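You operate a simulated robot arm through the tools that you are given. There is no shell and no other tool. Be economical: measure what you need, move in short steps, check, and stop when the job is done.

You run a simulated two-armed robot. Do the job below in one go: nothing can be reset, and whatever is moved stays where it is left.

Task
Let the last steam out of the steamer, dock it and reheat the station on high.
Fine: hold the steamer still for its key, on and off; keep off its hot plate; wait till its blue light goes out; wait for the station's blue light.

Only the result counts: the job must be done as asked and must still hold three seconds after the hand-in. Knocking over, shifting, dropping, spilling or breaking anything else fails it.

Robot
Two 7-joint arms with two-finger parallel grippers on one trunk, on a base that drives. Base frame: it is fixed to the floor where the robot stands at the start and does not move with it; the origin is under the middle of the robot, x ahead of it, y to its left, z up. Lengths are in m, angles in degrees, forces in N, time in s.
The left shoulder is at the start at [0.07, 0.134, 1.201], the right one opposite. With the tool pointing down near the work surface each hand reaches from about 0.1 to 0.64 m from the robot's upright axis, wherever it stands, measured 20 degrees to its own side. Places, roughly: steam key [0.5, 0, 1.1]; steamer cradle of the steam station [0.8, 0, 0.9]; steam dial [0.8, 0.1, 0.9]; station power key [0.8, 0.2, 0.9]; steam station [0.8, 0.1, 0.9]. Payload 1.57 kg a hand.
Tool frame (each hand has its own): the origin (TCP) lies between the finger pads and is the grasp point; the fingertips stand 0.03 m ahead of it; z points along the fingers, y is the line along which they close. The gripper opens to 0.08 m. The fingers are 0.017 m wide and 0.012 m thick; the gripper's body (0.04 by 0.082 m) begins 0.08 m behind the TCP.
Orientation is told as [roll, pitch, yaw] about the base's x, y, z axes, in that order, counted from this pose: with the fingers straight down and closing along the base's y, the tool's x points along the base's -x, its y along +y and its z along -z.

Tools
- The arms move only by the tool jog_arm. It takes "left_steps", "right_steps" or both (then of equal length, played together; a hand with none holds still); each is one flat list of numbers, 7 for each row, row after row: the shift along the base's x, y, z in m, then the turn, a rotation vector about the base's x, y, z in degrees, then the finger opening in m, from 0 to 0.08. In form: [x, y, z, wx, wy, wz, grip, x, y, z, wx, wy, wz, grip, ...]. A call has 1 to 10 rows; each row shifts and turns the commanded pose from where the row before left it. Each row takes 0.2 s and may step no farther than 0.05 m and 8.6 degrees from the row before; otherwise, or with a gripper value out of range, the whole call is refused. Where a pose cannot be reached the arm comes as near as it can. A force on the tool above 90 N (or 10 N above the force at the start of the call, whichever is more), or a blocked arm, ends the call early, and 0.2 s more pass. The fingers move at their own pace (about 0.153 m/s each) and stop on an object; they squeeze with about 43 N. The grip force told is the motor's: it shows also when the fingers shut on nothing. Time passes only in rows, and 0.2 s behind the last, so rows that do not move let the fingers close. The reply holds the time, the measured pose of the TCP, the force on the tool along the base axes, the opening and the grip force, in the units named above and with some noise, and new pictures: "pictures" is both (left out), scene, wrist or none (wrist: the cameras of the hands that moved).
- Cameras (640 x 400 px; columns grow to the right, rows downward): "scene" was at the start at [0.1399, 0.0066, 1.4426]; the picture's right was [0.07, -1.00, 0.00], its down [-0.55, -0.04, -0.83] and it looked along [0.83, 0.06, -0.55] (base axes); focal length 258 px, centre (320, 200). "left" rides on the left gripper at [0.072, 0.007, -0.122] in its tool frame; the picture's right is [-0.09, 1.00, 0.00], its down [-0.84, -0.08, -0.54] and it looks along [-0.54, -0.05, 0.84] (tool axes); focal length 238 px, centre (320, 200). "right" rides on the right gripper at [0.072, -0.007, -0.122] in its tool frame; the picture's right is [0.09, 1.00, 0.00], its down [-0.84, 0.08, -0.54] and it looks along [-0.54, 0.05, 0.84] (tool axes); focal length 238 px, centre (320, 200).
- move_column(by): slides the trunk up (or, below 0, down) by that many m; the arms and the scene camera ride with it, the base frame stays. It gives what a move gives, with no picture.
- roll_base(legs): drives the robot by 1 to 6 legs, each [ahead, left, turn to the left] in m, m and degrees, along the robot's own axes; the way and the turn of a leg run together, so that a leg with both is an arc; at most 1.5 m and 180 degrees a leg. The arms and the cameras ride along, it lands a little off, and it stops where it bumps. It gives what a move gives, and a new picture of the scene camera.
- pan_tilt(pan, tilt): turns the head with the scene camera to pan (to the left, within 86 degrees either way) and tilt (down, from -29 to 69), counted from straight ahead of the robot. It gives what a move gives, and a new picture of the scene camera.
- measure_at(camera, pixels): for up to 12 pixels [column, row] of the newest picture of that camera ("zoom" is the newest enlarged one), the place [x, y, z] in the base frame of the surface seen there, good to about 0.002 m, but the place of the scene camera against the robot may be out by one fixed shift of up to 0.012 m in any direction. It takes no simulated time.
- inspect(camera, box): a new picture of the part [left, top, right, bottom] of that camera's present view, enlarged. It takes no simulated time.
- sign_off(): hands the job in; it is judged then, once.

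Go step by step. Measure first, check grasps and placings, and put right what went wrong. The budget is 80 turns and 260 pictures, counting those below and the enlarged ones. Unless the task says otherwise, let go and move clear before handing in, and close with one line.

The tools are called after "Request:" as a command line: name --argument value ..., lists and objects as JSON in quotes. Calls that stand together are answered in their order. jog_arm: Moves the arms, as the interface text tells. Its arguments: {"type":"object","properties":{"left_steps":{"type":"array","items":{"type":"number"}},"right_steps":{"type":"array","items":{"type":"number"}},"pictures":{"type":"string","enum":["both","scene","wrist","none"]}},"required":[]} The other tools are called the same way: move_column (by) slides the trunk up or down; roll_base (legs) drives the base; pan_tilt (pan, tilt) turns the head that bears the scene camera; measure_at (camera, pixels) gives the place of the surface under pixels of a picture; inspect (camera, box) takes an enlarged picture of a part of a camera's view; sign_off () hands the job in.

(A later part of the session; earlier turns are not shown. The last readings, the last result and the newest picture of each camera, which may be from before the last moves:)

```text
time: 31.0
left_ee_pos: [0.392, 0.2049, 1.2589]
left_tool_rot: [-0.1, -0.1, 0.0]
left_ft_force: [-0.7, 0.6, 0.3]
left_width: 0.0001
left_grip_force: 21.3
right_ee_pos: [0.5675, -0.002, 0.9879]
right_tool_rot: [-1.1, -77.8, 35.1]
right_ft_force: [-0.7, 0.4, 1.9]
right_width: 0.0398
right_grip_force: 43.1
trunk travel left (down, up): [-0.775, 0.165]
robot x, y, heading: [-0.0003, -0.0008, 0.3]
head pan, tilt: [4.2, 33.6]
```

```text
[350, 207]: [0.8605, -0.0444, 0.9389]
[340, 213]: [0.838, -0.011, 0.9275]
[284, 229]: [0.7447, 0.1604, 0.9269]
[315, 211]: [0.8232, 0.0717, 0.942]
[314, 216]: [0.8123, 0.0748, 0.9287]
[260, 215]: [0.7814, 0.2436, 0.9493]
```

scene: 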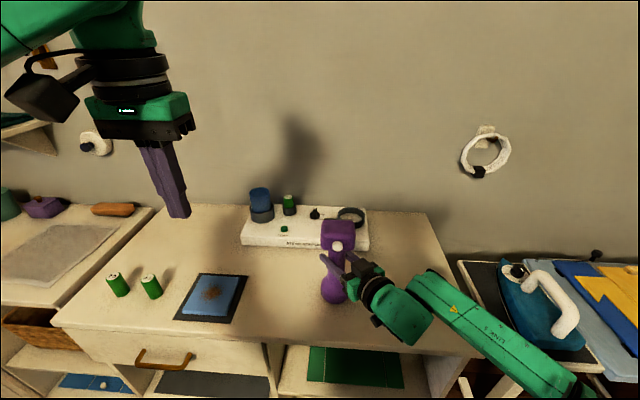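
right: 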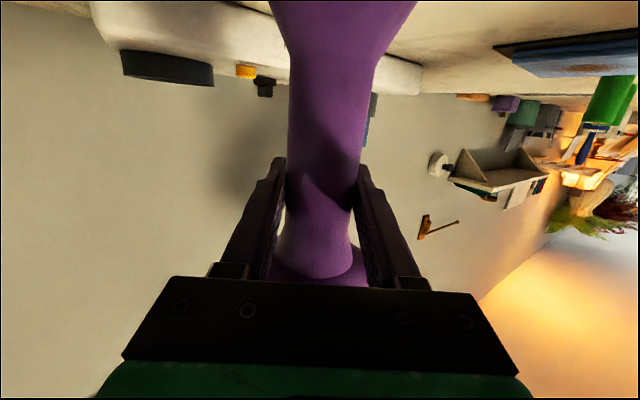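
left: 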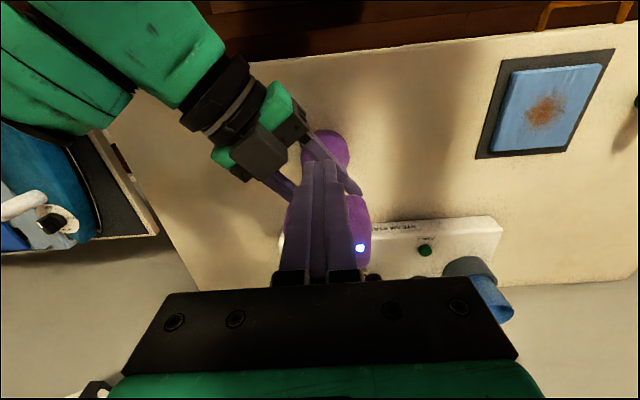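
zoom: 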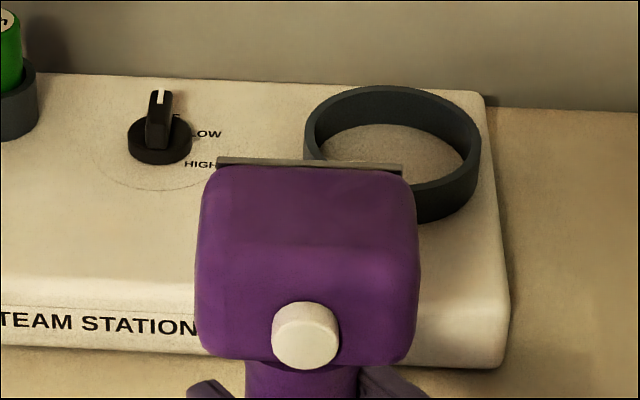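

Fit the ring: measure more rim points.

Request:
measure_at --camera "zoom" --pixels '[[309, 118], [312, 108], [335, 95], [360, 87], [420, 88], [450, 103], [470, 128], [476, 145], [470, 163], [455, 178], [435, 188], [306, 128]]'

```text
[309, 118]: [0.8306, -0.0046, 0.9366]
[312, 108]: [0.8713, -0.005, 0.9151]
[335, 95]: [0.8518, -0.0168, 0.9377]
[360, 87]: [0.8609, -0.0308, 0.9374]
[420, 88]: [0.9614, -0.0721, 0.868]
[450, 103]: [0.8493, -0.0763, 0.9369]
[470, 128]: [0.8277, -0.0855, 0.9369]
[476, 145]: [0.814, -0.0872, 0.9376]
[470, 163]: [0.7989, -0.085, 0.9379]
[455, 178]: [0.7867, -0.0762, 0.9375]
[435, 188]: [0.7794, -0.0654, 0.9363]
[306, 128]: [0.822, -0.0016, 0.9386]
```

Ring centre ≈ [0.820,-0.045] in scene frame, rim about 0.023 above the station top. Lift the steamer 0.10 and look down to judge room for driving ahead.

Request:
jog_arm --right_steps '[0, 0, 0.01, 0, 0, 0, 0, 0, 0, 0.02, 0, 0, 0, 0, 0, 0, 0.02, 0, 0, 0, 0, 0, 0, 0.025, 0, 0, 0, 0, 0, 0, 0.025, 0, 0, 0, 0, 0, 0, 0, 0, 0, 0, 0]' --pictures "both"

Request:
pan_tilt --pan 0 --tilt 69

```text
time: 32.4
left_ee_pos: [0.3934, 0.2042, 1.2577]
left_tool_rot: [0.0, -0.1, 0.2]
left_ft_force: [-0.4, 1.2, 0.1]
left_width: 0.0
left_grip_force: 21.1
right_ee_pos: [0.5716, -0.0015, 1.0852]
right_tool_rot: [-0.5, -77.6, 34.5]
right_ft_force: [0.0, 0.1, -4.6]
right_width: 0.0396
right_grip_force: 42.6
trunk travel left (down, up): [-0.775, 0.165]
robot x, y, heading: [-0.0008, 0.0001, -0.0]
head pan, tilt: [4.2, 33.6]
```

scene: 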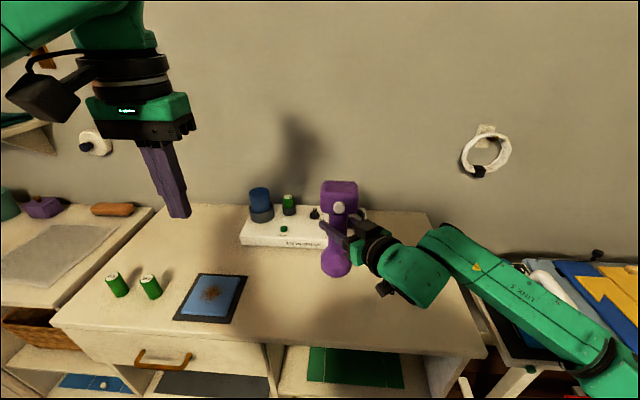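
right: 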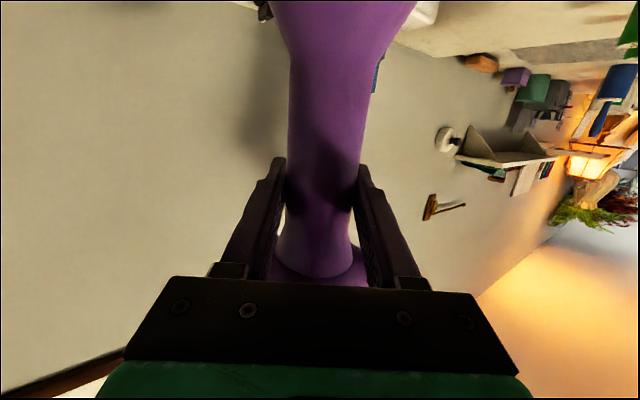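

```text
time: 33.4
left_ee_pos: [0.3942, 0.2041, 1.2586]
left_tool_rot: [0.0, 0.0, 0.0]
left_ft_force: [-0.6, -0.2, -0.6]
left_width: 0.0001
left_grip_force: 21.2
right_ee_pos: [0.5695, 0.0002, 1.0848]
right_tool_rot: [-0.4, -77.6, 34.6]
right_ft_force: [1.3, -0.1, -5.2]
right_width: 0.0395
right_grip_force: 43.4
trunk travel left (down, up): [-0.775, 0.165]
robot x, y, heading: [-0.0005, 0.0006, 0.0]
head pan, tilt: [0.0, 68.8]
```

scene: 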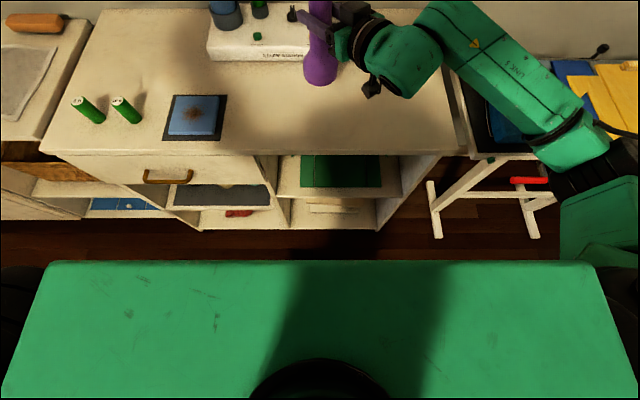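

Request:
measure_at --camera "scene" --pixels '[[320, 265], [100, 270], [320, 240], [170, 182], [250, 155], [380, 155], [340, 225], [575, 268]]'

```text
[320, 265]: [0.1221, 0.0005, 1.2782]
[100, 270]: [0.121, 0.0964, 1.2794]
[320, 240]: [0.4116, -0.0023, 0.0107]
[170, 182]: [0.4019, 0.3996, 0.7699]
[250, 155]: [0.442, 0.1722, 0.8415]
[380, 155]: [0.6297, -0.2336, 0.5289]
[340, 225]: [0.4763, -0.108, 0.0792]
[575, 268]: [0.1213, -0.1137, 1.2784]
```

Only the torso (front x≈0.12) shows; floor is free to at least x≈0.41 and the cabinet front is at x≈0.44. Steamer is lifted firmly. Drive ahead 0.10 first.

Request:
roll_base --legs '[[0.1, 0, 0]]'

```text
time: 34.6
left_ee_pos: [0.4927, 0.204, 1.2593]
left_tool_rot: [-0.1, -0.1, 0.1]
left_ft_force: [-0.2, 0.4, 0.3]
left_width: 0.0003
left_grip_force: 21.2
right_ee_pos: [0.6695, 0.0006, 1.0868]
right_tool_rot: [-0.9, -77.8, 34.8]
right_ft_force: [-0.2, 0.6, -4.0]
right_width: 0.0398
right_grip_force: 42.8
trunk travel left (down, up): [-0.775, 0.165]
robot x, y, heading: [0.0979, 0.0012, 0.1]
head pan, tilt: [0.0, 68.8]
```

scene: 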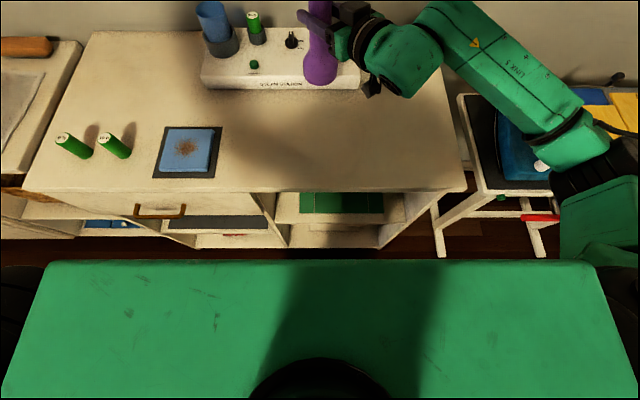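

No bump (moved 0.098). Another 0.08.

Request:
roll_base --legs '[[0.08, 0, 0]]'

Request:
pan_tilt --pan -5 --tilt 40

```text
time: 35.6
left_ee_pos: [0.568, 0.2059, 1.2602]
left_tool_rot: [0.0, -0.3, 0.1]
left_ft_force: [-1.7, -0.3, 0.1]
left_width: 0.0
left_grip_force: 21.4
right_ee_pos: [0.7452, 0.0009, 1.0868]
right_tool_rot: [-1.1, -77.9, 35.2]
right_ft_force: [0.1, 0.3, -4.2]
right_width: 0.0397
right_grip_force: 42.6
trunk travel left (down, up): [-0.775, 0.165]
robot x, y, heading: [0.1803, 0.0005, 0.2]
head pan, tilt: [0.0, 68.8]
```

scene: 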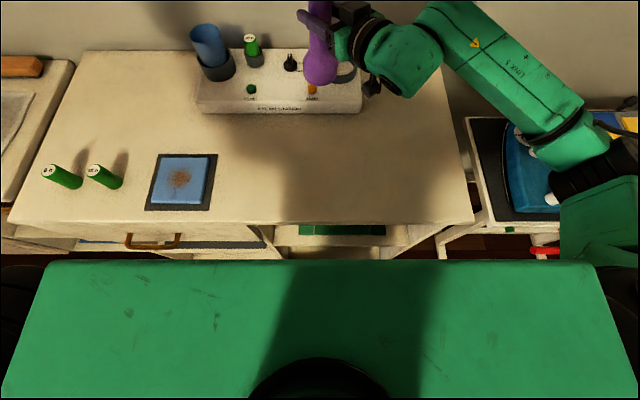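

```text
time: 36.6
left_ee_pos: [0.5739, 0.2044, 1.2592]
left_tool_rot: [0.0, 0.0, 0.1]
left_ft_force: [0.0, -0.1, -0.3]
left_width: 0.0
left_grip_force: 21.3
right_ee_pos: [0.7506, 0.0003, 1.0838]
right_tool_rot: [-0.5, -77.7, 34.7]
right_ft_force: [0.8, -0.3, -5.2]
right_width: 0.0397
right_grip_force: 43.3
trunk travel left (down, up): [-0.775, 0.165]
robot x, y, heading: [0.181, -0.0007, -0.1]
head pan, tilt: [-5.0, 40.0]
```

scene: 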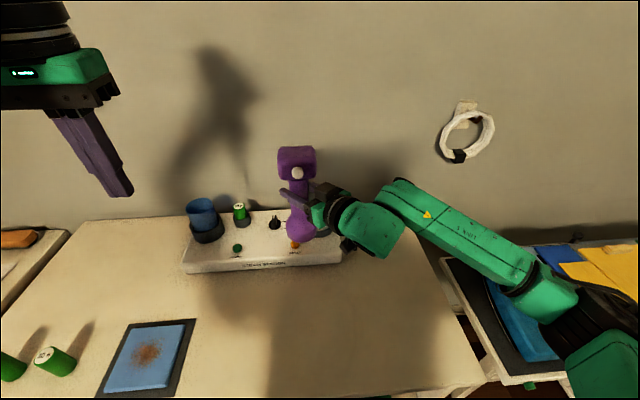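

Robot now at x=0.181. Move the steamer (0.071,-0.045) to hang over the ring.

Request:
jog_arm --right_steps '[0.018, -0.011, 0, 0, 0, 0, 0, 0.018, -0.011, 0, 0, 0, 0, 0, 0.018, -0.011, 0, 0, 0, 0, 0, 0.017, -0.012, 0, 0, 0, 0, 0, 0, 0, 0, 0, 0, 0, 0]' --pictures "both"

Request:
inspect --camera "scene" --box '[260, 140, 380, 270]'

```text
time: 37.8
left_ee_pos: [0.5736, 0.205, 1.259]
left_tool_rot: [0.0, 0.1, 0.1]
left_ft_force: [0.4, -0.1, -1.4]
left_width: 0.0004
left_grip_force: 21.3
right_ee_pos: [0.8195, -0.0464, 1.0858]
right_tool_rot: [-0.6, -77.8, 34.7]
right_ft_force: [-0.1, 0.9, -4.9]
right_width: 0.0398
right_grip_force: 42.8
trunk travel left (down, up): [-0.775, 0.165]
robot x, y, heading: [0.184, -0.0013, -0.1]
head pan, tilt: [-5.0, 40.0]
```

scene: 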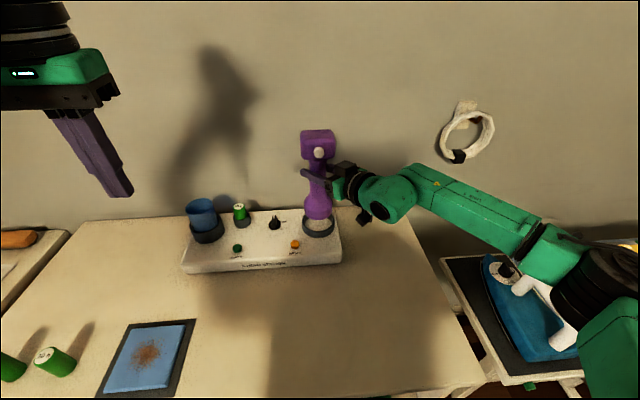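
right: 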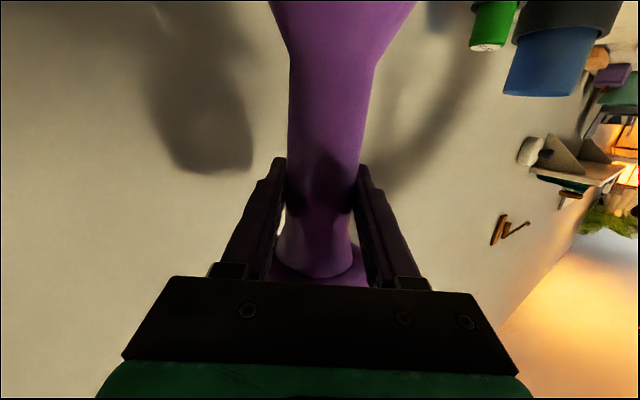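

```text
3.08 times, centred on (320, 205) of scene
```

zoom: 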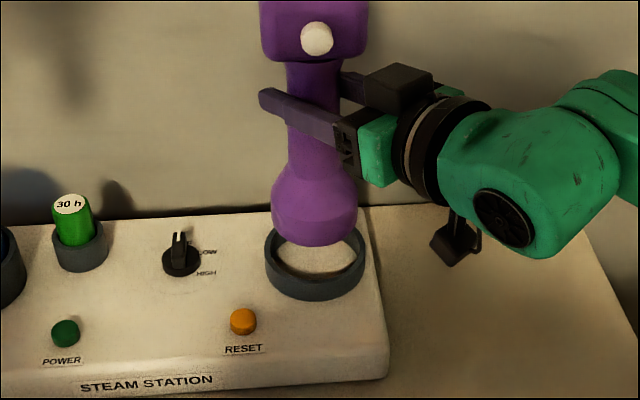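

Foot hangs just above the ring. Enlarge and measure both for relative centring.

Request:
inspect --camera "scene" --box '[295, 190, 345, 240]'

Request:
measure_at --camera "zoom" --pixels '[[140, 215], [150, 270], [190, 340], [320, 370], [400, 355], [465, 320], [500, 270], [500, 230], [300, 180], [180, 150], [220, 170], [420, 150]]'

```text
8.00 times, centred on (320, 215) of scene
```

zoom: 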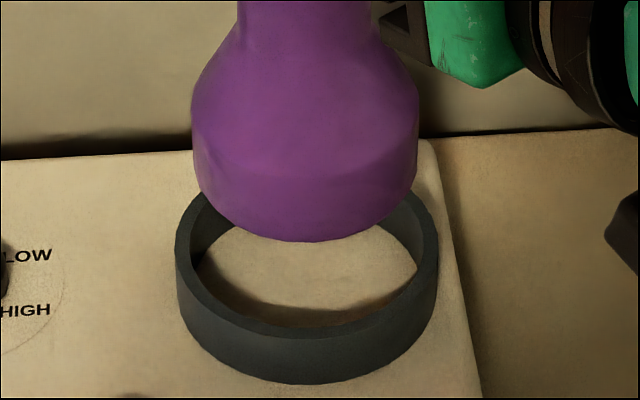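

```text
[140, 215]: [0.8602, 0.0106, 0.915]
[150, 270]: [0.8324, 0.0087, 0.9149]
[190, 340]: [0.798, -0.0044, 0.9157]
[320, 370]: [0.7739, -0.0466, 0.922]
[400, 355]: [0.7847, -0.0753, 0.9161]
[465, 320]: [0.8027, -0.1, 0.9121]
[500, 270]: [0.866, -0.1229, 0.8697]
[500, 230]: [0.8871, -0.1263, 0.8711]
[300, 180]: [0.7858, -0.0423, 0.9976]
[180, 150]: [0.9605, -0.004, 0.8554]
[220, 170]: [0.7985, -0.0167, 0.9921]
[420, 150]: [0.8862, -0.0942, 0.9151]
```

Foot axis ≈ [0.820,-0.043] matches ring centre (silhouette centres 305 vs 306 in the zoom). Lower slowly.

Request:
jog_arm --right_steps '[0, 0, -0.015, 0, 0, 0, 0, 0, 0, -0.012, 0, 0, 0, 0, 0, 0, -0.008, 0, 0, 0, 0, 0, 0, 0, 0, 0, 0, 0]' --pictures "none"

Request:
inspect --camera "scene" --box '[295, 190, 345, 240]'

```text
time: 38.8
left_ee_pos: [0.5724, 0.2037, 1.2594]
left_tool_rot: [0.0, 0.0, 0.2]
left_ft_force: [0.6, -0.1, -0.1]
left_width: 0.0
left_grip_force: 21.7
right_ee_pos: [0.821, -0.0434, 1.0546]
right_tool_rot: [-0.9, -78.2, 35.1]
right_ft_force: [3.5, -0.2, 7.8]
right_width: 0.0398
right_grip_force: 42.8
trunk travel left (down, up): [-0.775, 0.165]
robot x, y, heading: [0.18, -0.0038, -0.1]
head pan, tilt: [-5.0, 40.0]
```

```text
8.00 times, centred on (320, 215) of scene
```

zoom: 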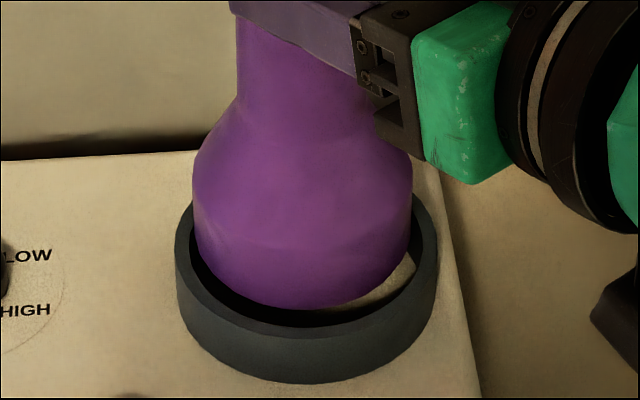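

Force z swung to +8 N with the foot at rim height: image shows a wide gap at the front (row 308 vs 325) and none at the back. Raise, shift 3.5 mm back toward the robot, lower again.

Request:
jog_arm --right_steps '[0, 0, 0.009, 0, 0, 0, 0, -0.0035, -0.0005, 0, 0, 0, 0, 0, 0, 0, 0, 0, 0, 0, 0, 0, 0, -0.006, 0, 0, 0, 0, 0, 0, -0.004, 0, 0, 0, 0, 0, 0, -0.004, 0, 0, 0, 0]' --pictures "none"

Request:
inspect --camera "scene" --box '[295, 190, 345, 240]'

```text
time: 40.2
left_ee_pos: [0.5747, 0.2051, 1.2585]
left_tool_rot: [0.0, -0.1, 0.1]
left_ft_force: [0.0, 0.7, -0.7]
left_width: 0.0
left_grip_force: 20.0
right_ee_pos: [0.817, -0.0445, 1.0442]
right_tool_rot: [-0.4, -77.8, 34.6]
right_ft_force: [-0.2, 0.2, -4.3]
right_width: 0.0397
right_grip_force: 42.5
trunk travel left (down, up): [-0.775, 0.165]
robot x, y, heading: [0.1827, -0.0004, 0.3]
head pan, tilt: [-5.0, 40.0]
```

```text
8.00 times, centred on (320, 215) of scene
```

zoom: 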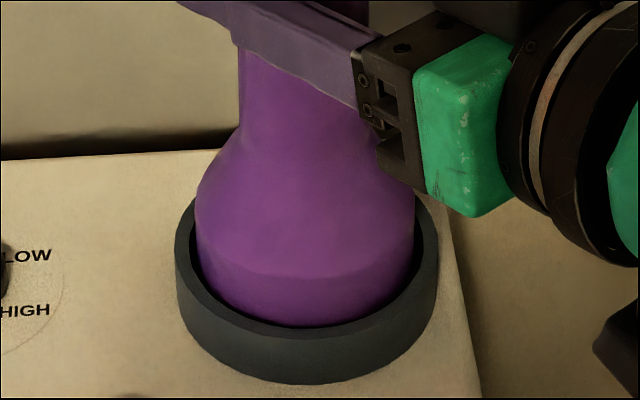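

It is inside the ring now and hanging free. Lower the last ~11 mm in small steps.

Request:
jog_arm --right_steps '[0, 0, -0.004, 0, 0, 0, 0, 0, 0, -0.003, 0, 0, 0, 0, 0, 0, -0.003, 0, 0, 0, 0, 0, 0, -0.002, 0, 0, 0, 0]' --pictures "none"

Request:
inspect --camera "scene" --box '[275, 140, 365, 240]'

```text
time: 41.2
left_ee_pos: [0.5737, 0.2045, 1.2582]
left_tool_rot: [0.1, 0.0, 0.1]
left_ft_force: [-0.8, 0.1, -0.3]
left_width: 0.0002
left_grip_force: 21.1
right_ee_pos: [0.8186, -0.0454, 1.0316]
right_tool_rot: [-0.3, -77.7, 34.4]
right_ft_force: [2.6, -1.1, -3.4]
right_width: 0.0398
right_grip_force: 43.0
trunk travel left (down, up): [-0.775, 0.165]
robot x, y, heading: [0.1826, 0.0028, -0.1]
head pan, tilt: [-5.0, 40.0]
```

```text
4.00 times, centred on (320, 190) of scene
```

zoom: 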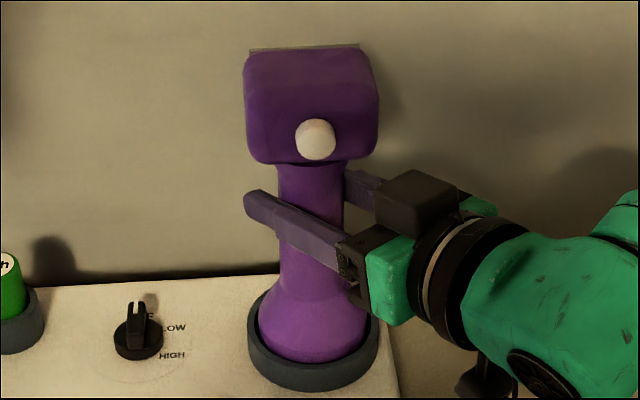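

Not yet resting (fz −3.4, x +2.6 suggests light side contact). Lower a little more.

Request:
jog_arm --right_steps '[0, 0, -0.002, 0, 0, 0, 0, 0, 0, -0.002, 0, 0, 0, 0]' --pictures "none"

Request:
jog_arm --right_steps '[0, 0, -0.0015, 0, 0, 0, 0, 0, 0, 0, 0, 0, 0, 0]' --pictures "none"

```text
time: 41.8
left_ee_pos: [0.5719, 0.2039, 1.2597]
left_tool_rot: [0.0, 0.0, 0.1]
left_ft_force: [0.2, 0.7, 0.4]
left_width: 0.0001
left_grip_force: 20.9
right_ee_pos: [0.8159, -0.047, 1.0319]
right_tool_rot: [-1.0, -78.2, 34.9]
right_ft_force: [5.5, -1.8, 9.6]
right_width: 0.0396
right_grip_force: 42.8
trunk travel left (down, up): [-0.775, 0.165]
robot x, y, heading: [0.1827, 0.0004, 0.3]
head pan, tilt: [-5.0, 40.0]
```

```text
time: 42.4
left_ee_pos: [0.5709, 0.204, 1.2599]
left_tool_rot: [0.0, -0.2, 0.0]
left_ft_force: [-0.8, 0.0, 0.4]
left_width: 0.0002
left_grip_force: 22.1
right_ee_pos: [0.8166, -0.0456, 1.0329]
right_tool_rot: [-0.9, -78.3, 35.0]
right_ft_force: [10.4, -2.0, 23.0]
right_width: 0.0396
right_grip_force: 43.0
trunk travel left (down, up): [-0.775, 0.165]
robot x, y, heading: [0.1856, 0.0007, 0.2]
head pan, tilt: [-5.0, 40.0]
```

It rests on the cradle floor at z≈1.0325 as predicted. Relax the load, open, and look.

Request:
jog_arm --right_steps '[0, 0, 0.003, 0, 0, 0, 0, 0, 0, 0, 0, 0, 0, 0.08, 0, 0, 0, 0, 0, 0, 0.08, 0, 0, 0, 0, 0, 0, 0.08]' --pictures "both"

Request:
inspect --camera "scene" --box '[275, 140, 365, 240]'

```text
time: 43.4
left_ee_pos: [0.5728, 0.2041, 1.2588]
left_tool_rot: [0.0, 0.0, 0.1]
left_ft_force: [0.0, 0.1, -0.7]
left_width: 0.0
left_grip_force: 21.6
right_ee_pos: [0.8169, -0.0444, 1.0294]
right_tool_rot: [-0.5, -77.8, 34.6]
right_ft_force: [1.2, -0.1, 0.4]
right_width: 0.0799
right_grip_force: 0.1
trunk travel left (down, up): [-0.775, 0.165]
robot x, y, heading: [0.1801, 0.0012, 0.1]
head pan, tilt: [-5.0, 40.0]
```

scene: 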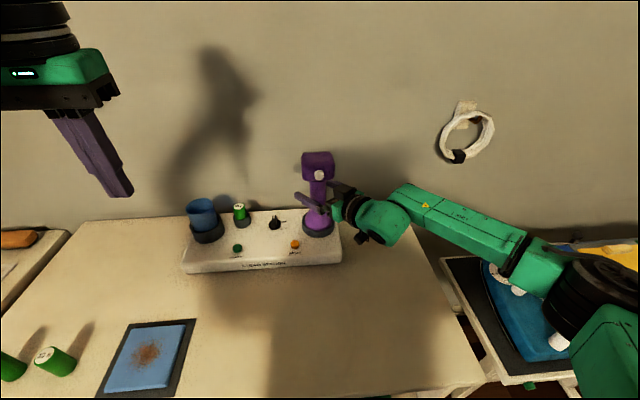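
right: 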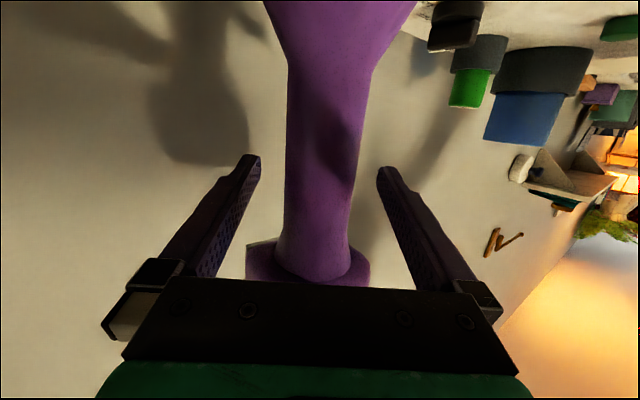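

```text
4.00 times, centred on (320, 190) of scene
```

zoom: 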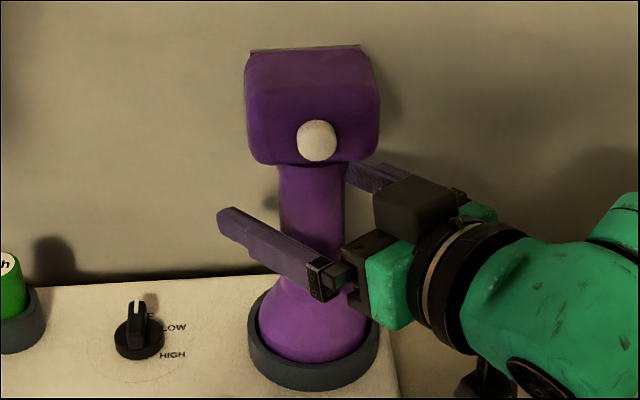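

Steamer stands in the cradle, free. Withdraw the right hand along its fingers and take close views of the dial.

Request:
jog_arm --right_steps '[-0.02, -0.0137, 0, 0, 0, 0, 0.08, -0.025, -0.0171, 0, 0, 0, 0, 0.08, -0.025, -0.0171, 0, 0, 0, 0, 0.08, -0.025, -0.0171, 0, 0, 0, 0, 0.08, -0.025, -0.0171, 0, 0, 0, 0, 0.08, 0, -0.04, 0.01, 0, 0, 0, 0.08, 0, -0.04, 0.01, 0, 0, 0, 0.08]' --pictures "scene"

Request:
inspect --camera "scene" --box '[225, 200, 315, 270]'

Request:
inspect --camera "scene" --box '[260, 205, 300, 235]'

Request:
measure_at --camera "scene" --pixels '[[238, 247], [275, 216], [275, 222], [272, 226], [278, 226], [295, 244], [240, 211]]'

```text
time: 45.0
left_ee_pos: [0.5728, 0.2052, 1.2577]
left_tool_rot: [0.0, -0.1, 0.2]
left_ft_force: [0.5, 0.6, -0.3]
left_width: 0.0
left_grip_force: 21.6
right_ee_pos: [0.658, -0.2001, 0.9602]
right_tool_rot: [18.6, -67.2, 16.7]
right_ft_force: [-4.0, -1.8, -3.0]
right_width: 0.0802
right_grip_force: 0.0
right hand out of reach, approached as far as the arm can: row 7
trunk travel left (down, up): [-0.775, 0.165]
robot x, y, heading: [0.1811, -0.0031, 0.0]
head pan, tilt: [-5.0, 40.0]
```

scene: 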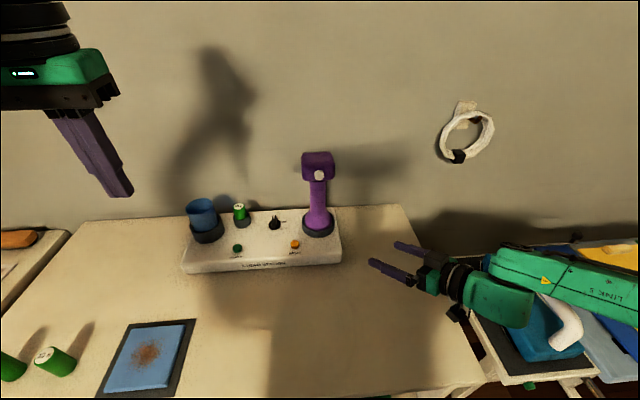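

```text
5.71 times, centred on (270, 235) of scene
```

zoom: 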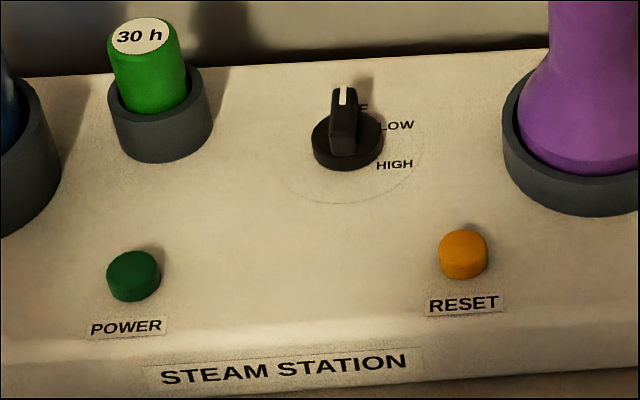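

```text
13.33 times, centred on (280, 220) of scene
```

zoom: 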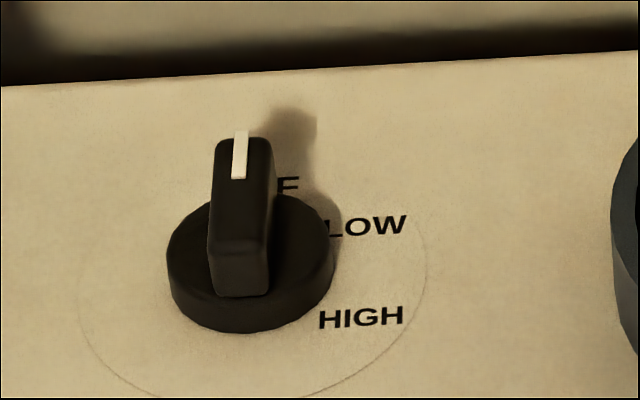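

```text
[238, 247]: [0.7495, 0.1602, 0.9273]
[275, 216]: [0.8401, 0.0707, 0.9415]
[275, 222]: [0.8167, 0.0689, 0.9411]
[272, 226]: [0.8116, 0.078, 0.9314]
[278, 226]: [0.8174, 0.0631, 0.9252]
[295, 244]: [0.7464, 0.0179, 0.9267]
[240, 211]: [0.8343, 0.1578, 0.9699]
```

Dial pointer is at OFF; LOW and HIGH are clockwise. But the right hand sagged to z 0.96 at a reach limit, near the iron, so check that area before moving it.

Request:
inspect --camera "scene" --box '[360, 220, 640, 395]'

Request:
measure_at --camera "scene" --pixels '[[570, 340], [540, 300], [500, 300], [470, 280], [560, 290], [540, 340], [600, 280], [455, 315], [430, 280]]'

```text
2.29 times, centred on (500, 308) of scene
```

zoom: 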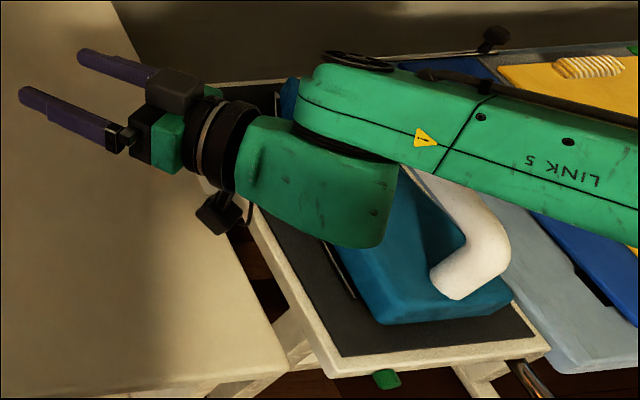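

```text
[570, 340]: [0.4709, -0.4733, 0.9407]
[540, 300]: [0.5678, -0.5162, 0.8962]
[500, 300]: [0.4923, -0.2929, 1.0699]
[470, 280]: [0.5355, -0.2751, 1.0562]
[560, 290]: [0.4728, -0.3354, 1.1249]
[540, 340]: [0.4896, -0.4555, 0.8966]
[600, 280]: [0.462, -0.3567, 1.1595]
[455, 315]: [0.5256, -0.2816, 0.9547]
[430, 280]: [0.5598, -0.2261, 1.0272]
```

Arm link is at z≥1.05, iron at z≤0.94: no contact. Lift the right hand to a safer park, and bring the left hand over the dial (pointer at ≈[0.822,0.070], z top ≈0.932) to look from its wrist camera.

Request:
jog_arm --right_steps '[0.01, 0.0, 0.02, 0, 0, 0, 0.08, 0.01, 0.0, 0.02, 0, 0, 0, 0.08, 0.0, 0.0, 0.02, 0, 0, 0, 0.08, 0, 0, 0, 0, 0, 0, 0.08, 0, 0, 0, 0, 0, 0, 0.08, 0, 0, 0, 0, 0, 0, 0.08, 0, 0, 0, 0, 0, 0, 0.08]' --left_steps '[0.035, -0.02, 0, 0, 0, 0, 0.04, 0.035, -0.02, 0, 0, 0, 0, 0.04, 0.035, -0.02, 0, 0, 0, 0, 0.04, 0.035, -0.02, 0, 0, 0, 0, 0.04, 0.035, -0.02, 0, 0, 0, 0, 0.04, 0.035, -0.02, -0.02, 0, 0, 0, 0.04, 0.035, -0.015, -0.02, 0, 0, 0, 0.04]' --pictures "both"

```text
time: 46.6
left_ee_pos: [0.7351, 0.0987, 1.2301]
left_tool_rot: [-0.1, -0.1, 0.1]
left_ft_force: [-0.3, -0.1, -0.3]
left_width: 0.0401
left_grip_force: 0.0
left hand out of reach, approached as far as the arm can: row 5, 6, 7
right_ee_pos: [0.7359, -0.1956, 1.0963]
right_tool_rot: [-0.5, -77.9, 34.6]
right_ft_force: [-0.5, 0.0, -0.7]
right_width: 0.0801
right_grip_force: 0.0
right hand out of reach, approached as far as the arm can: row 1, 2, 3
trunk travel left (down, up): [-0.775, 0.165]
robot x, y, heading: [0.1824, 0.0026, 0.1]
head pan, tilt: [-5.0, 40.0]
```

scene: 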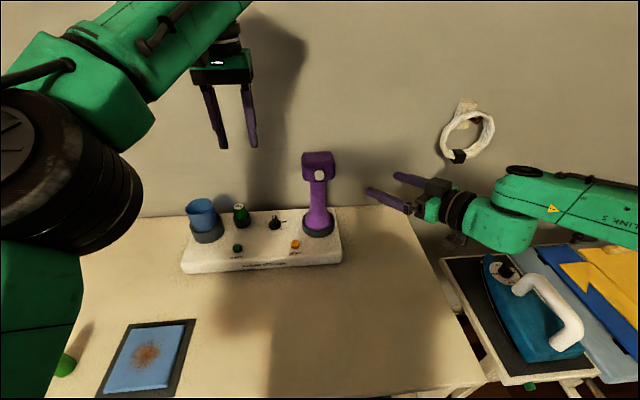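
right: 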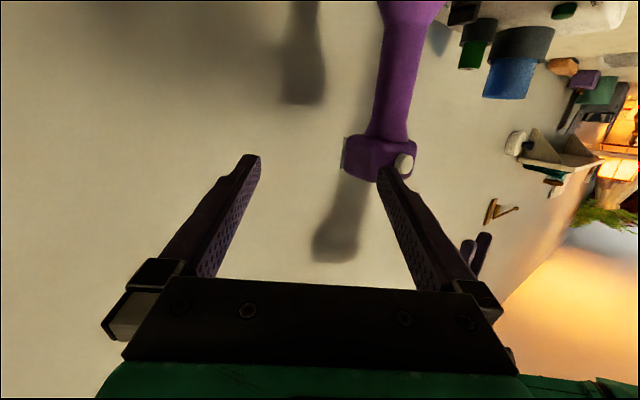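
left: 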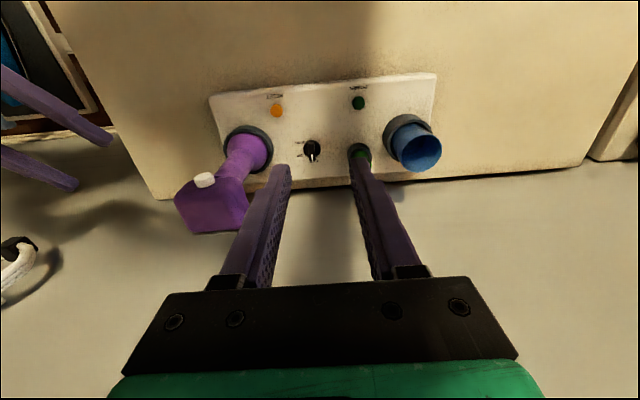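

Right hand is parked well. The left hand is at full stretch at this height; first measure dial and labels from its wrist camera (dial near 311,148).

Request:
inspect --camera "left" --box '[270, 90, 370, 165]'

Request:
measure_at --camera "zoom" --pixels '[[265, 370], [265, 415], [190, 335], [185, 410], [565, 80], [45, 125], [270, 355], [270, 390], [255, 340]]'

```text
5.33 times, centred on (320, 128) of left
```

zoom: 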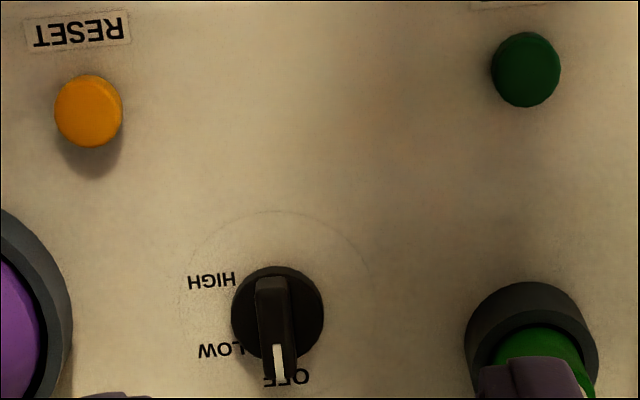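

```text
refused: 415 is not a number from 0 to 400
```

Measure dial disc, fin, labels and the power key from this view.

Request:
measure_at --camera "zoom" --pixels '[[212, 281], [220, 350], [295, 378], [240, 310], [318, 310], [272, 285], [276, 350], [272, 320], [525, 65], [278, 268], [300, 315], [180, 310]]'

```text
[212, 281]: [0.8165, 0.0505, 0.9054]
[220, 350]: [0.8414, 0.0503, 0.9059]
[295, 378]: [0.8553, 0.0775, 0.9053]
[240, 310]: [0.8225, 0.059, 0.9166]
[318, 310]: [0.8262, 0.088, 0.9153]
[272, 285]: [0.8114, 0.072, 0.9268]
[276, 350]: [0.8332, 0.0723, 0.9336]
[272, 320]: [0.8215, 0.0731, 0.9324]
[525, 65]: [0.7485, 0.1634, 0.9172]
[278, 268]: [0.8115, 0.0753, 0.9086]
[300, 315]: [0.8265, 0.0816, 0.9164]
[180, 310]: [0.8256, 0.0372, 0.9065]
```

Dial centre ≈ [0.826,0.0735], fin top z 0.933, disc top 0.916; LOW ≈57° and HIGH ≈113–120° clockwise. Lower the left hand in front of the dial, then see how far forward it reaches.

Request:
jog_arm --left_steps '[0, -0.006, -0.04, 0, 0, 0, 0.05, 0, -0.006, -0.04, 0, 0, 0, 0.05, 0, -0.006, -0.04, 0, 0, 0, 0.05, 0, -0.006, -0.04, 0, 0, 0, 0.05, 0.02, -0.002, -0.04, 0, 0, 0, 0.05, 0.02, 0, 0, 0, 0, 0, 0.05, 0.02, 0, 0, 0, 0, 0, 0.05, 0.02, 0, 0, 0, 0, 0, 0.05, 0.01, 0, 0, 0, 0, 0, 0.05]' --pictures "both"

```text
time: 48.6
left_ee_pos: [0.7823, 0.0721, 1.0308]
left_tool_rot: [0.0, -0.1, 0.1]
left_ft_force: [0.1, -0.3, 0.2]
left_width: 0.0503
left_grip_force: 0.0
left hand out of reach, approached as far as the arm can: row 7, 8, 9
right_ee_pos: [0.7346, -0.1966, 1.0966]
right_tool_rot: [-0.5, -78.0, 34.8]
right_ft_force: [-0.3, -0.1, 0.8]
right_width: 0.08
right_grip_force: 0.1
trunk travel left (down, up): [-0.775, 0.165]
robot x, y, heading: [0.1786, -0.0029, 0.3]
head pan, tilt: [-5.0, 40.0]
```

scene: 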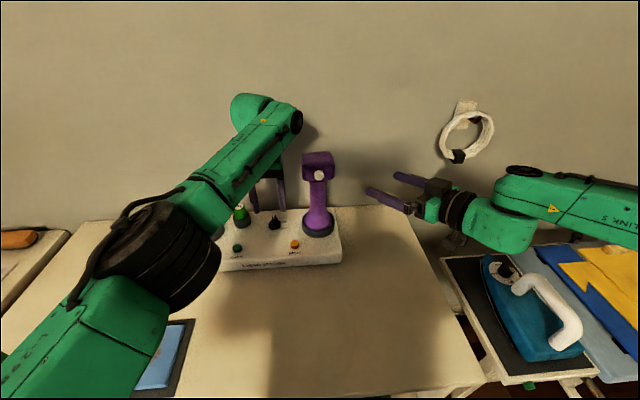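
left: 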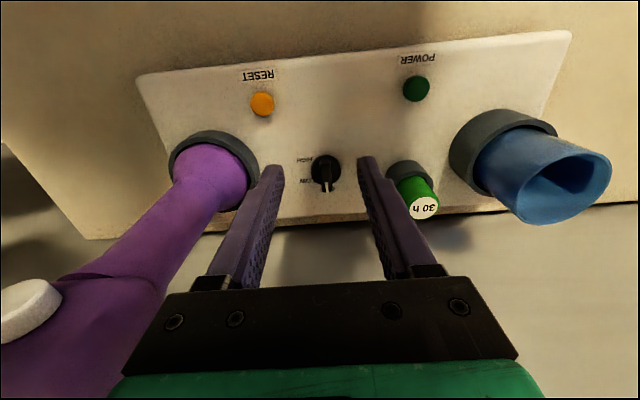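

Short by ~0.04. Drive 0.045 ahead carefully; both hands have free space that way.

Request:
roll_base --legs '[[0.045, 0, 0]]'

Request:
inspect --camera "left" --box '[240, 120, 400, 220]'

Request:
measure_at --camera "left" --pixels '[[416, 88], [326, 175]]'

```text
time: 49.5
left_ee_pos: [0.8217, 0.0735, 1.034]
left_tool_rot: [0.0, -0.4, 0.1]
left_ft_force: [-0.3, 0.1, 0.0]
left_width: 0.05
left_grip_force: 0.0
right_ee_pos: [0.7727, -0.194, 1.0997]
right_tool_rot: [-1.5, -78.2, 35.7]
right_ft_force: [-0.3, 0.1, 1.4]
right_width: 0.0799
right_grip_force: 0.1
trunk travel left (down, up): [-0.775, 0.165]
robot x, y, heading: [0.225, 0.0021, 0.1]
head pan, tilt: [-5.0, 40.0]
```

scene: 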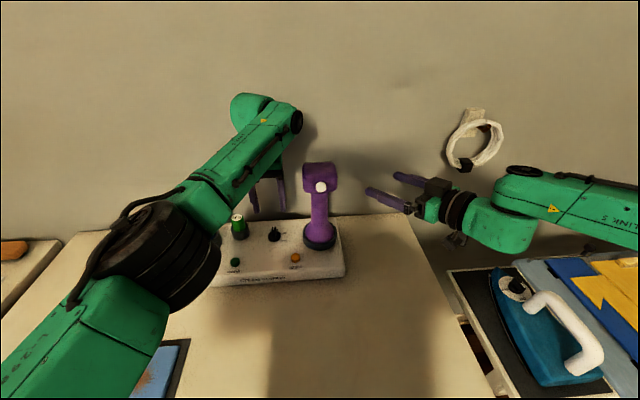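

```text
4.00 times, centred on (320, 170) of left
```

zoom: 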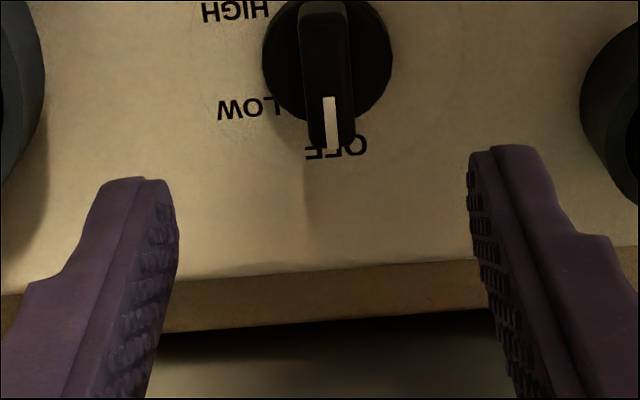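

```text
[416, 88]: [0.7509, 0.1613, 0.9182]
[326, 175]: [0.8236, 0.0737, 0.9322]
```

Drove 0.045 without a bump. Refine the dial position from this closer view.

Request:
measure_at --camera "zoom" --pixels '[[270, 50], [385, 50], [325, 60], [305, 60], [345, 60], [330, 135], [328, 115], [320, 110], [320, 8]]'

```text
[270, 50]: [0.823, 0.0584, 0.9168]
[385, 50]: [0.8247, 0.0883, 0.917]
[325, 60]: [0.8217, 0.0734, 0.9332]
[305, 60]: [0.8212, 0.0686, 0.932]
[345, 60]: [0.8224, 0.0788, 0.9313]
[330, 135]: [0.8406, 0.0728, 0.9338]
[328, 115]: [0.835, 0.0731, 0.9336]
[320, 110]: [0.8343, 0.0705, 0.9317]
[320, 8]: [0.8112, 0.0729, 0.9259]
```

Fin centre ≈ [0.826,0.0735]. Lower to z≈0.97 and reread the pose.

Request:
jog_arm --left_steps '[0, 0, -0.03, 0, 0, 0, 0.04, 0, 0, -0.03, 0, 0, 0, 0.04, 0, 0, 0, 0, 0, 0, 0.04]' --pictures "wrist"

```text
time: 50.3
left_ee_pos: [0.8278, 0.0733, 0.9718]
left_tool_rot: [0.0, 0.1, 0.1]
left_ft_force: [0.2, -0.2, 0.5]
left_width: 0.0401
left_grip_force: 0.0
right_ee_pos: [0.7802, -0.1961, 1.0953]
right_tool_rot: [-0.4, -77.9, 34.7]
right_ft_force: [0.1, 0.3, -0.6]
right_width: 0.0799
right_grip_force: 0.1
trunk travel left (down, up): [-0.775, 0.165]
robot x, y, heading: [0.2236, -0.0041, 0.1]
head pan, tilt: [-5.0, 40.0]
```

left: 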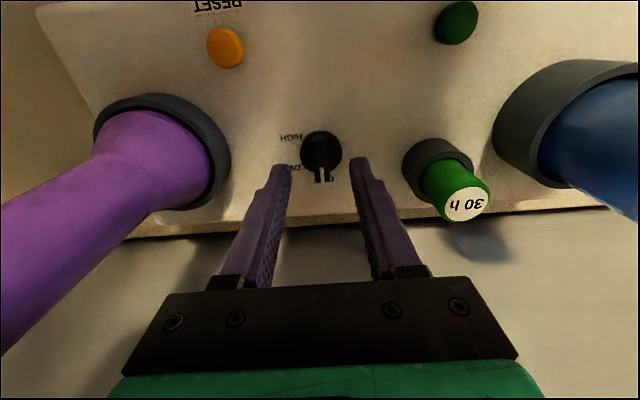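

Well centred. Lower 0.022 and close on the fin.

Request:
jog_arm --left_steps '[-0.0015, 0, -0.011, 0, 0, 0, 0.04, 0, 0, -0.011, 0, 0, 0, 0.04, 0, 0, 0, 0, 0, 0, 0.0, 0, 0, 0, 0, 0, 0, 0.0]' --pictures "wrist"

```text
time: 51.3
left_ee_pos: [0.8249, 0.074, 0.9484]
left_tool_rot: [0.1, -0.1, 0.0]
left_ft_force: [2.5, 0.5, 1.7]
left_width: 0.0117
left_grip_force: 29.1
right_ee_pos: [0.7798, -0.1944, 1.0958]
right_tool_rot: [-0.6, -77.9, 34.7]
right_ft_force: [-0.6, 0.1, -0.4]
right_width: 0.0803
right_grip_force: 0.1
trunk travel left (down, up): [-0.775, 0.165]
robot x, y, heading: [0.2288, 0.0004, 0.0]
head pan, tilt: [-5.0, 40.0]
```

left: 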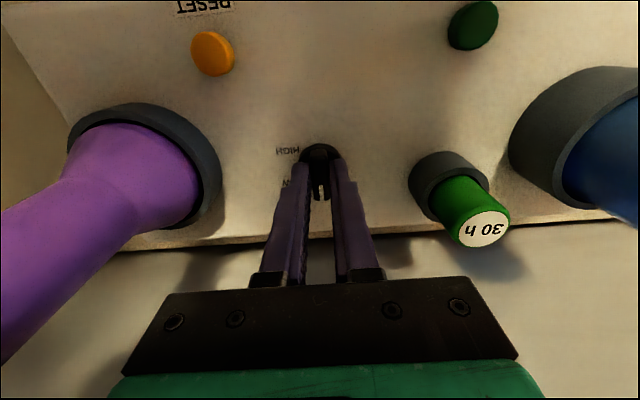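

Fin gripped (0.0117). Turn clockwise 60°.

Request:
jog_arm --left_steps '[0, 0, 0, 0, 0, -8.5, 0, 0, 0, 0, 0, 0, -8.5, 0, 0, 0, 0, 0, 0, -8.5, 0, 0, 0, 0, 0, 0, -8.5, 0, 0, 0, 0, 0, 0, -8.5, 0, 0, 0, 0, 0, 0, -8.5, 0, 0, 0, 0, 0, 0, -8.5, 0]' --pictures "both"

```text
time: 52.9
left_ee_pos: [0.8267, 0.0767, 0.9481]
left_tool_rot: [-0.1, -0.1, -59.4]
left_ft_force: [5.9, 12.7, 5.6]
left_width: 0.0119
left_grip_force: 28.8
right_ee_pos: [0.7792, -0.1921, 1.096]
right_tool_rot: [-1.1, -77.8, 35.2]
right_ft_force: [0.2, 0.3, 0.7]
right_width: 0.0798
right_grip_force: 0.0
trunk travel left (down, up): [-0.775, 0.165]
robot x, y, heading: [0.2264, -0.0018, 0.3]
head pan, tilt: [-5.0, 40.0]
```

scene: 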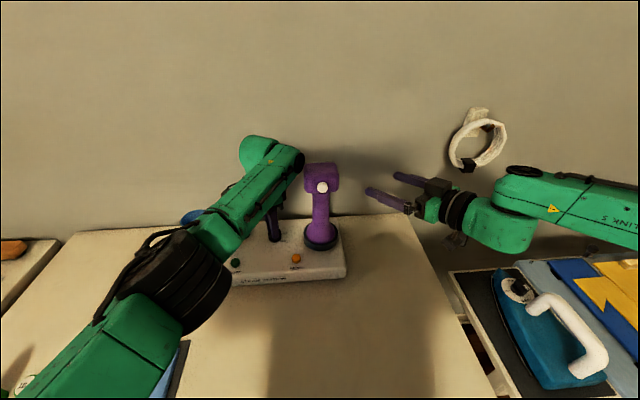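
left: 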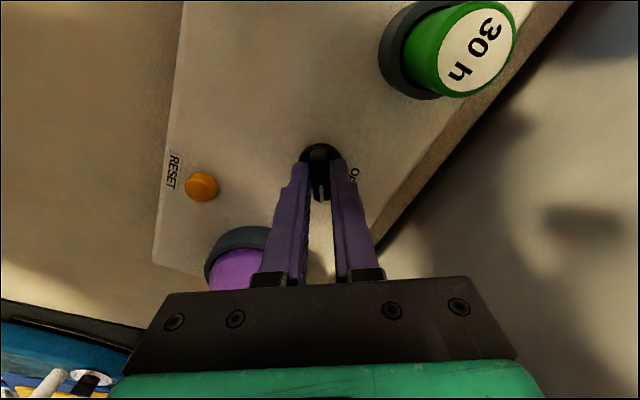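

It follows the turn; a side force of 13 N in y shows. Ease 2 mm toward +y and continue with another 34°.

Request:
jog_arm --left_steps '[0.001, 0.002, 0, 0, 0, 0, 0, 0, 0, 0, 0, 0, -8.5, 0, 0, 0, 0, 0, 0, -8.5, 0, 0, 0, 0, 0, 0, -8.5, 0, 0, 0, 0, 0, 0, -8.5, 0]' --pictures "both"

```text
time: 54.1
left_ee_pos: [0.8289, 0.0766, 0.9497]
left_tool_rot: [0.2, -0.2, -93.5]
left_ft_force: [12.7, 10.5, 11.2]
left_width: 0.0118
left_grip_force: 28.9
right_ee_pos: [0.7797, -0.1935, 1.0964]
right_tool_rot: [-1.0, -77.8, 35.2]
right_ft_force: [-0.2, 0.2, 0.6]
right_width: 0.08
right_grip_force: 0.1
trunk travel left (down, up): [-0.775, 0.165]
robot x, y, heading: [0.223, -0.0003, 0.2]
head pan, tilt: [-5.0, 40.0]
```

scene: 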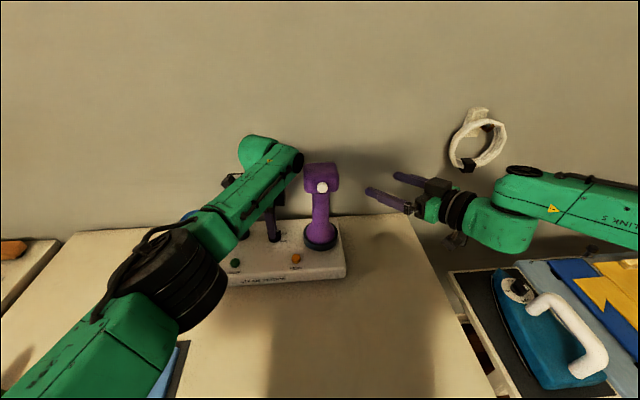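
left: 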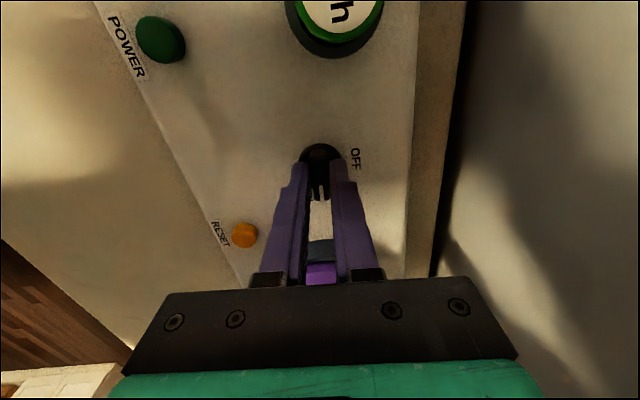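

Turned 94°. Ease again and turn on ~22° to the HIGH label.

Request:
jog_arm --left_steps '[0.002, 0.002, 0.001, 0, 0, 0, 0, 0, 0, 0, 0, 0, -7.5, 0, 0, 0, 0, 0, 0, -7.5, 0, 0, 0, 0, 0, 0, -7, 0, 0, 0, 0, 0, 0, 0, 0]' --pictures "wrist"

```text
time: 55.3
left_ee_pos: [0.8305, 0.0761, 0.9494]
left_tool_rot: [0.0, 0.0, -115.4]
left_ft_force: [7.9, 4.2, 2.5]
left_width: 0.012
left_grip_force: 29.4
right_ee_pos: [0.7801, -0.1942, 1.0958]
right_tool_rot: [-0.5, -77.8, 34.8]
right_ft_force: [1.2, -0.6, 0.6]
right_width: 0.0803
right_grip_force: 0.1
trunk travel left (down, up): [-0.775, 0.165]
robot x, y, heading: [0.2256, -0.0019, 0.1]
head pan, tilt: [-5.0, 40.0]
```

left: 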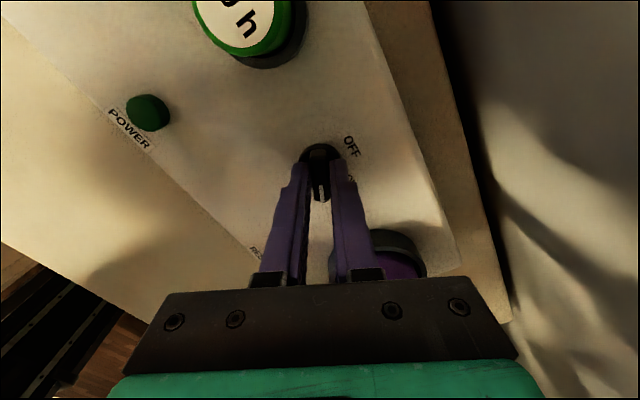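

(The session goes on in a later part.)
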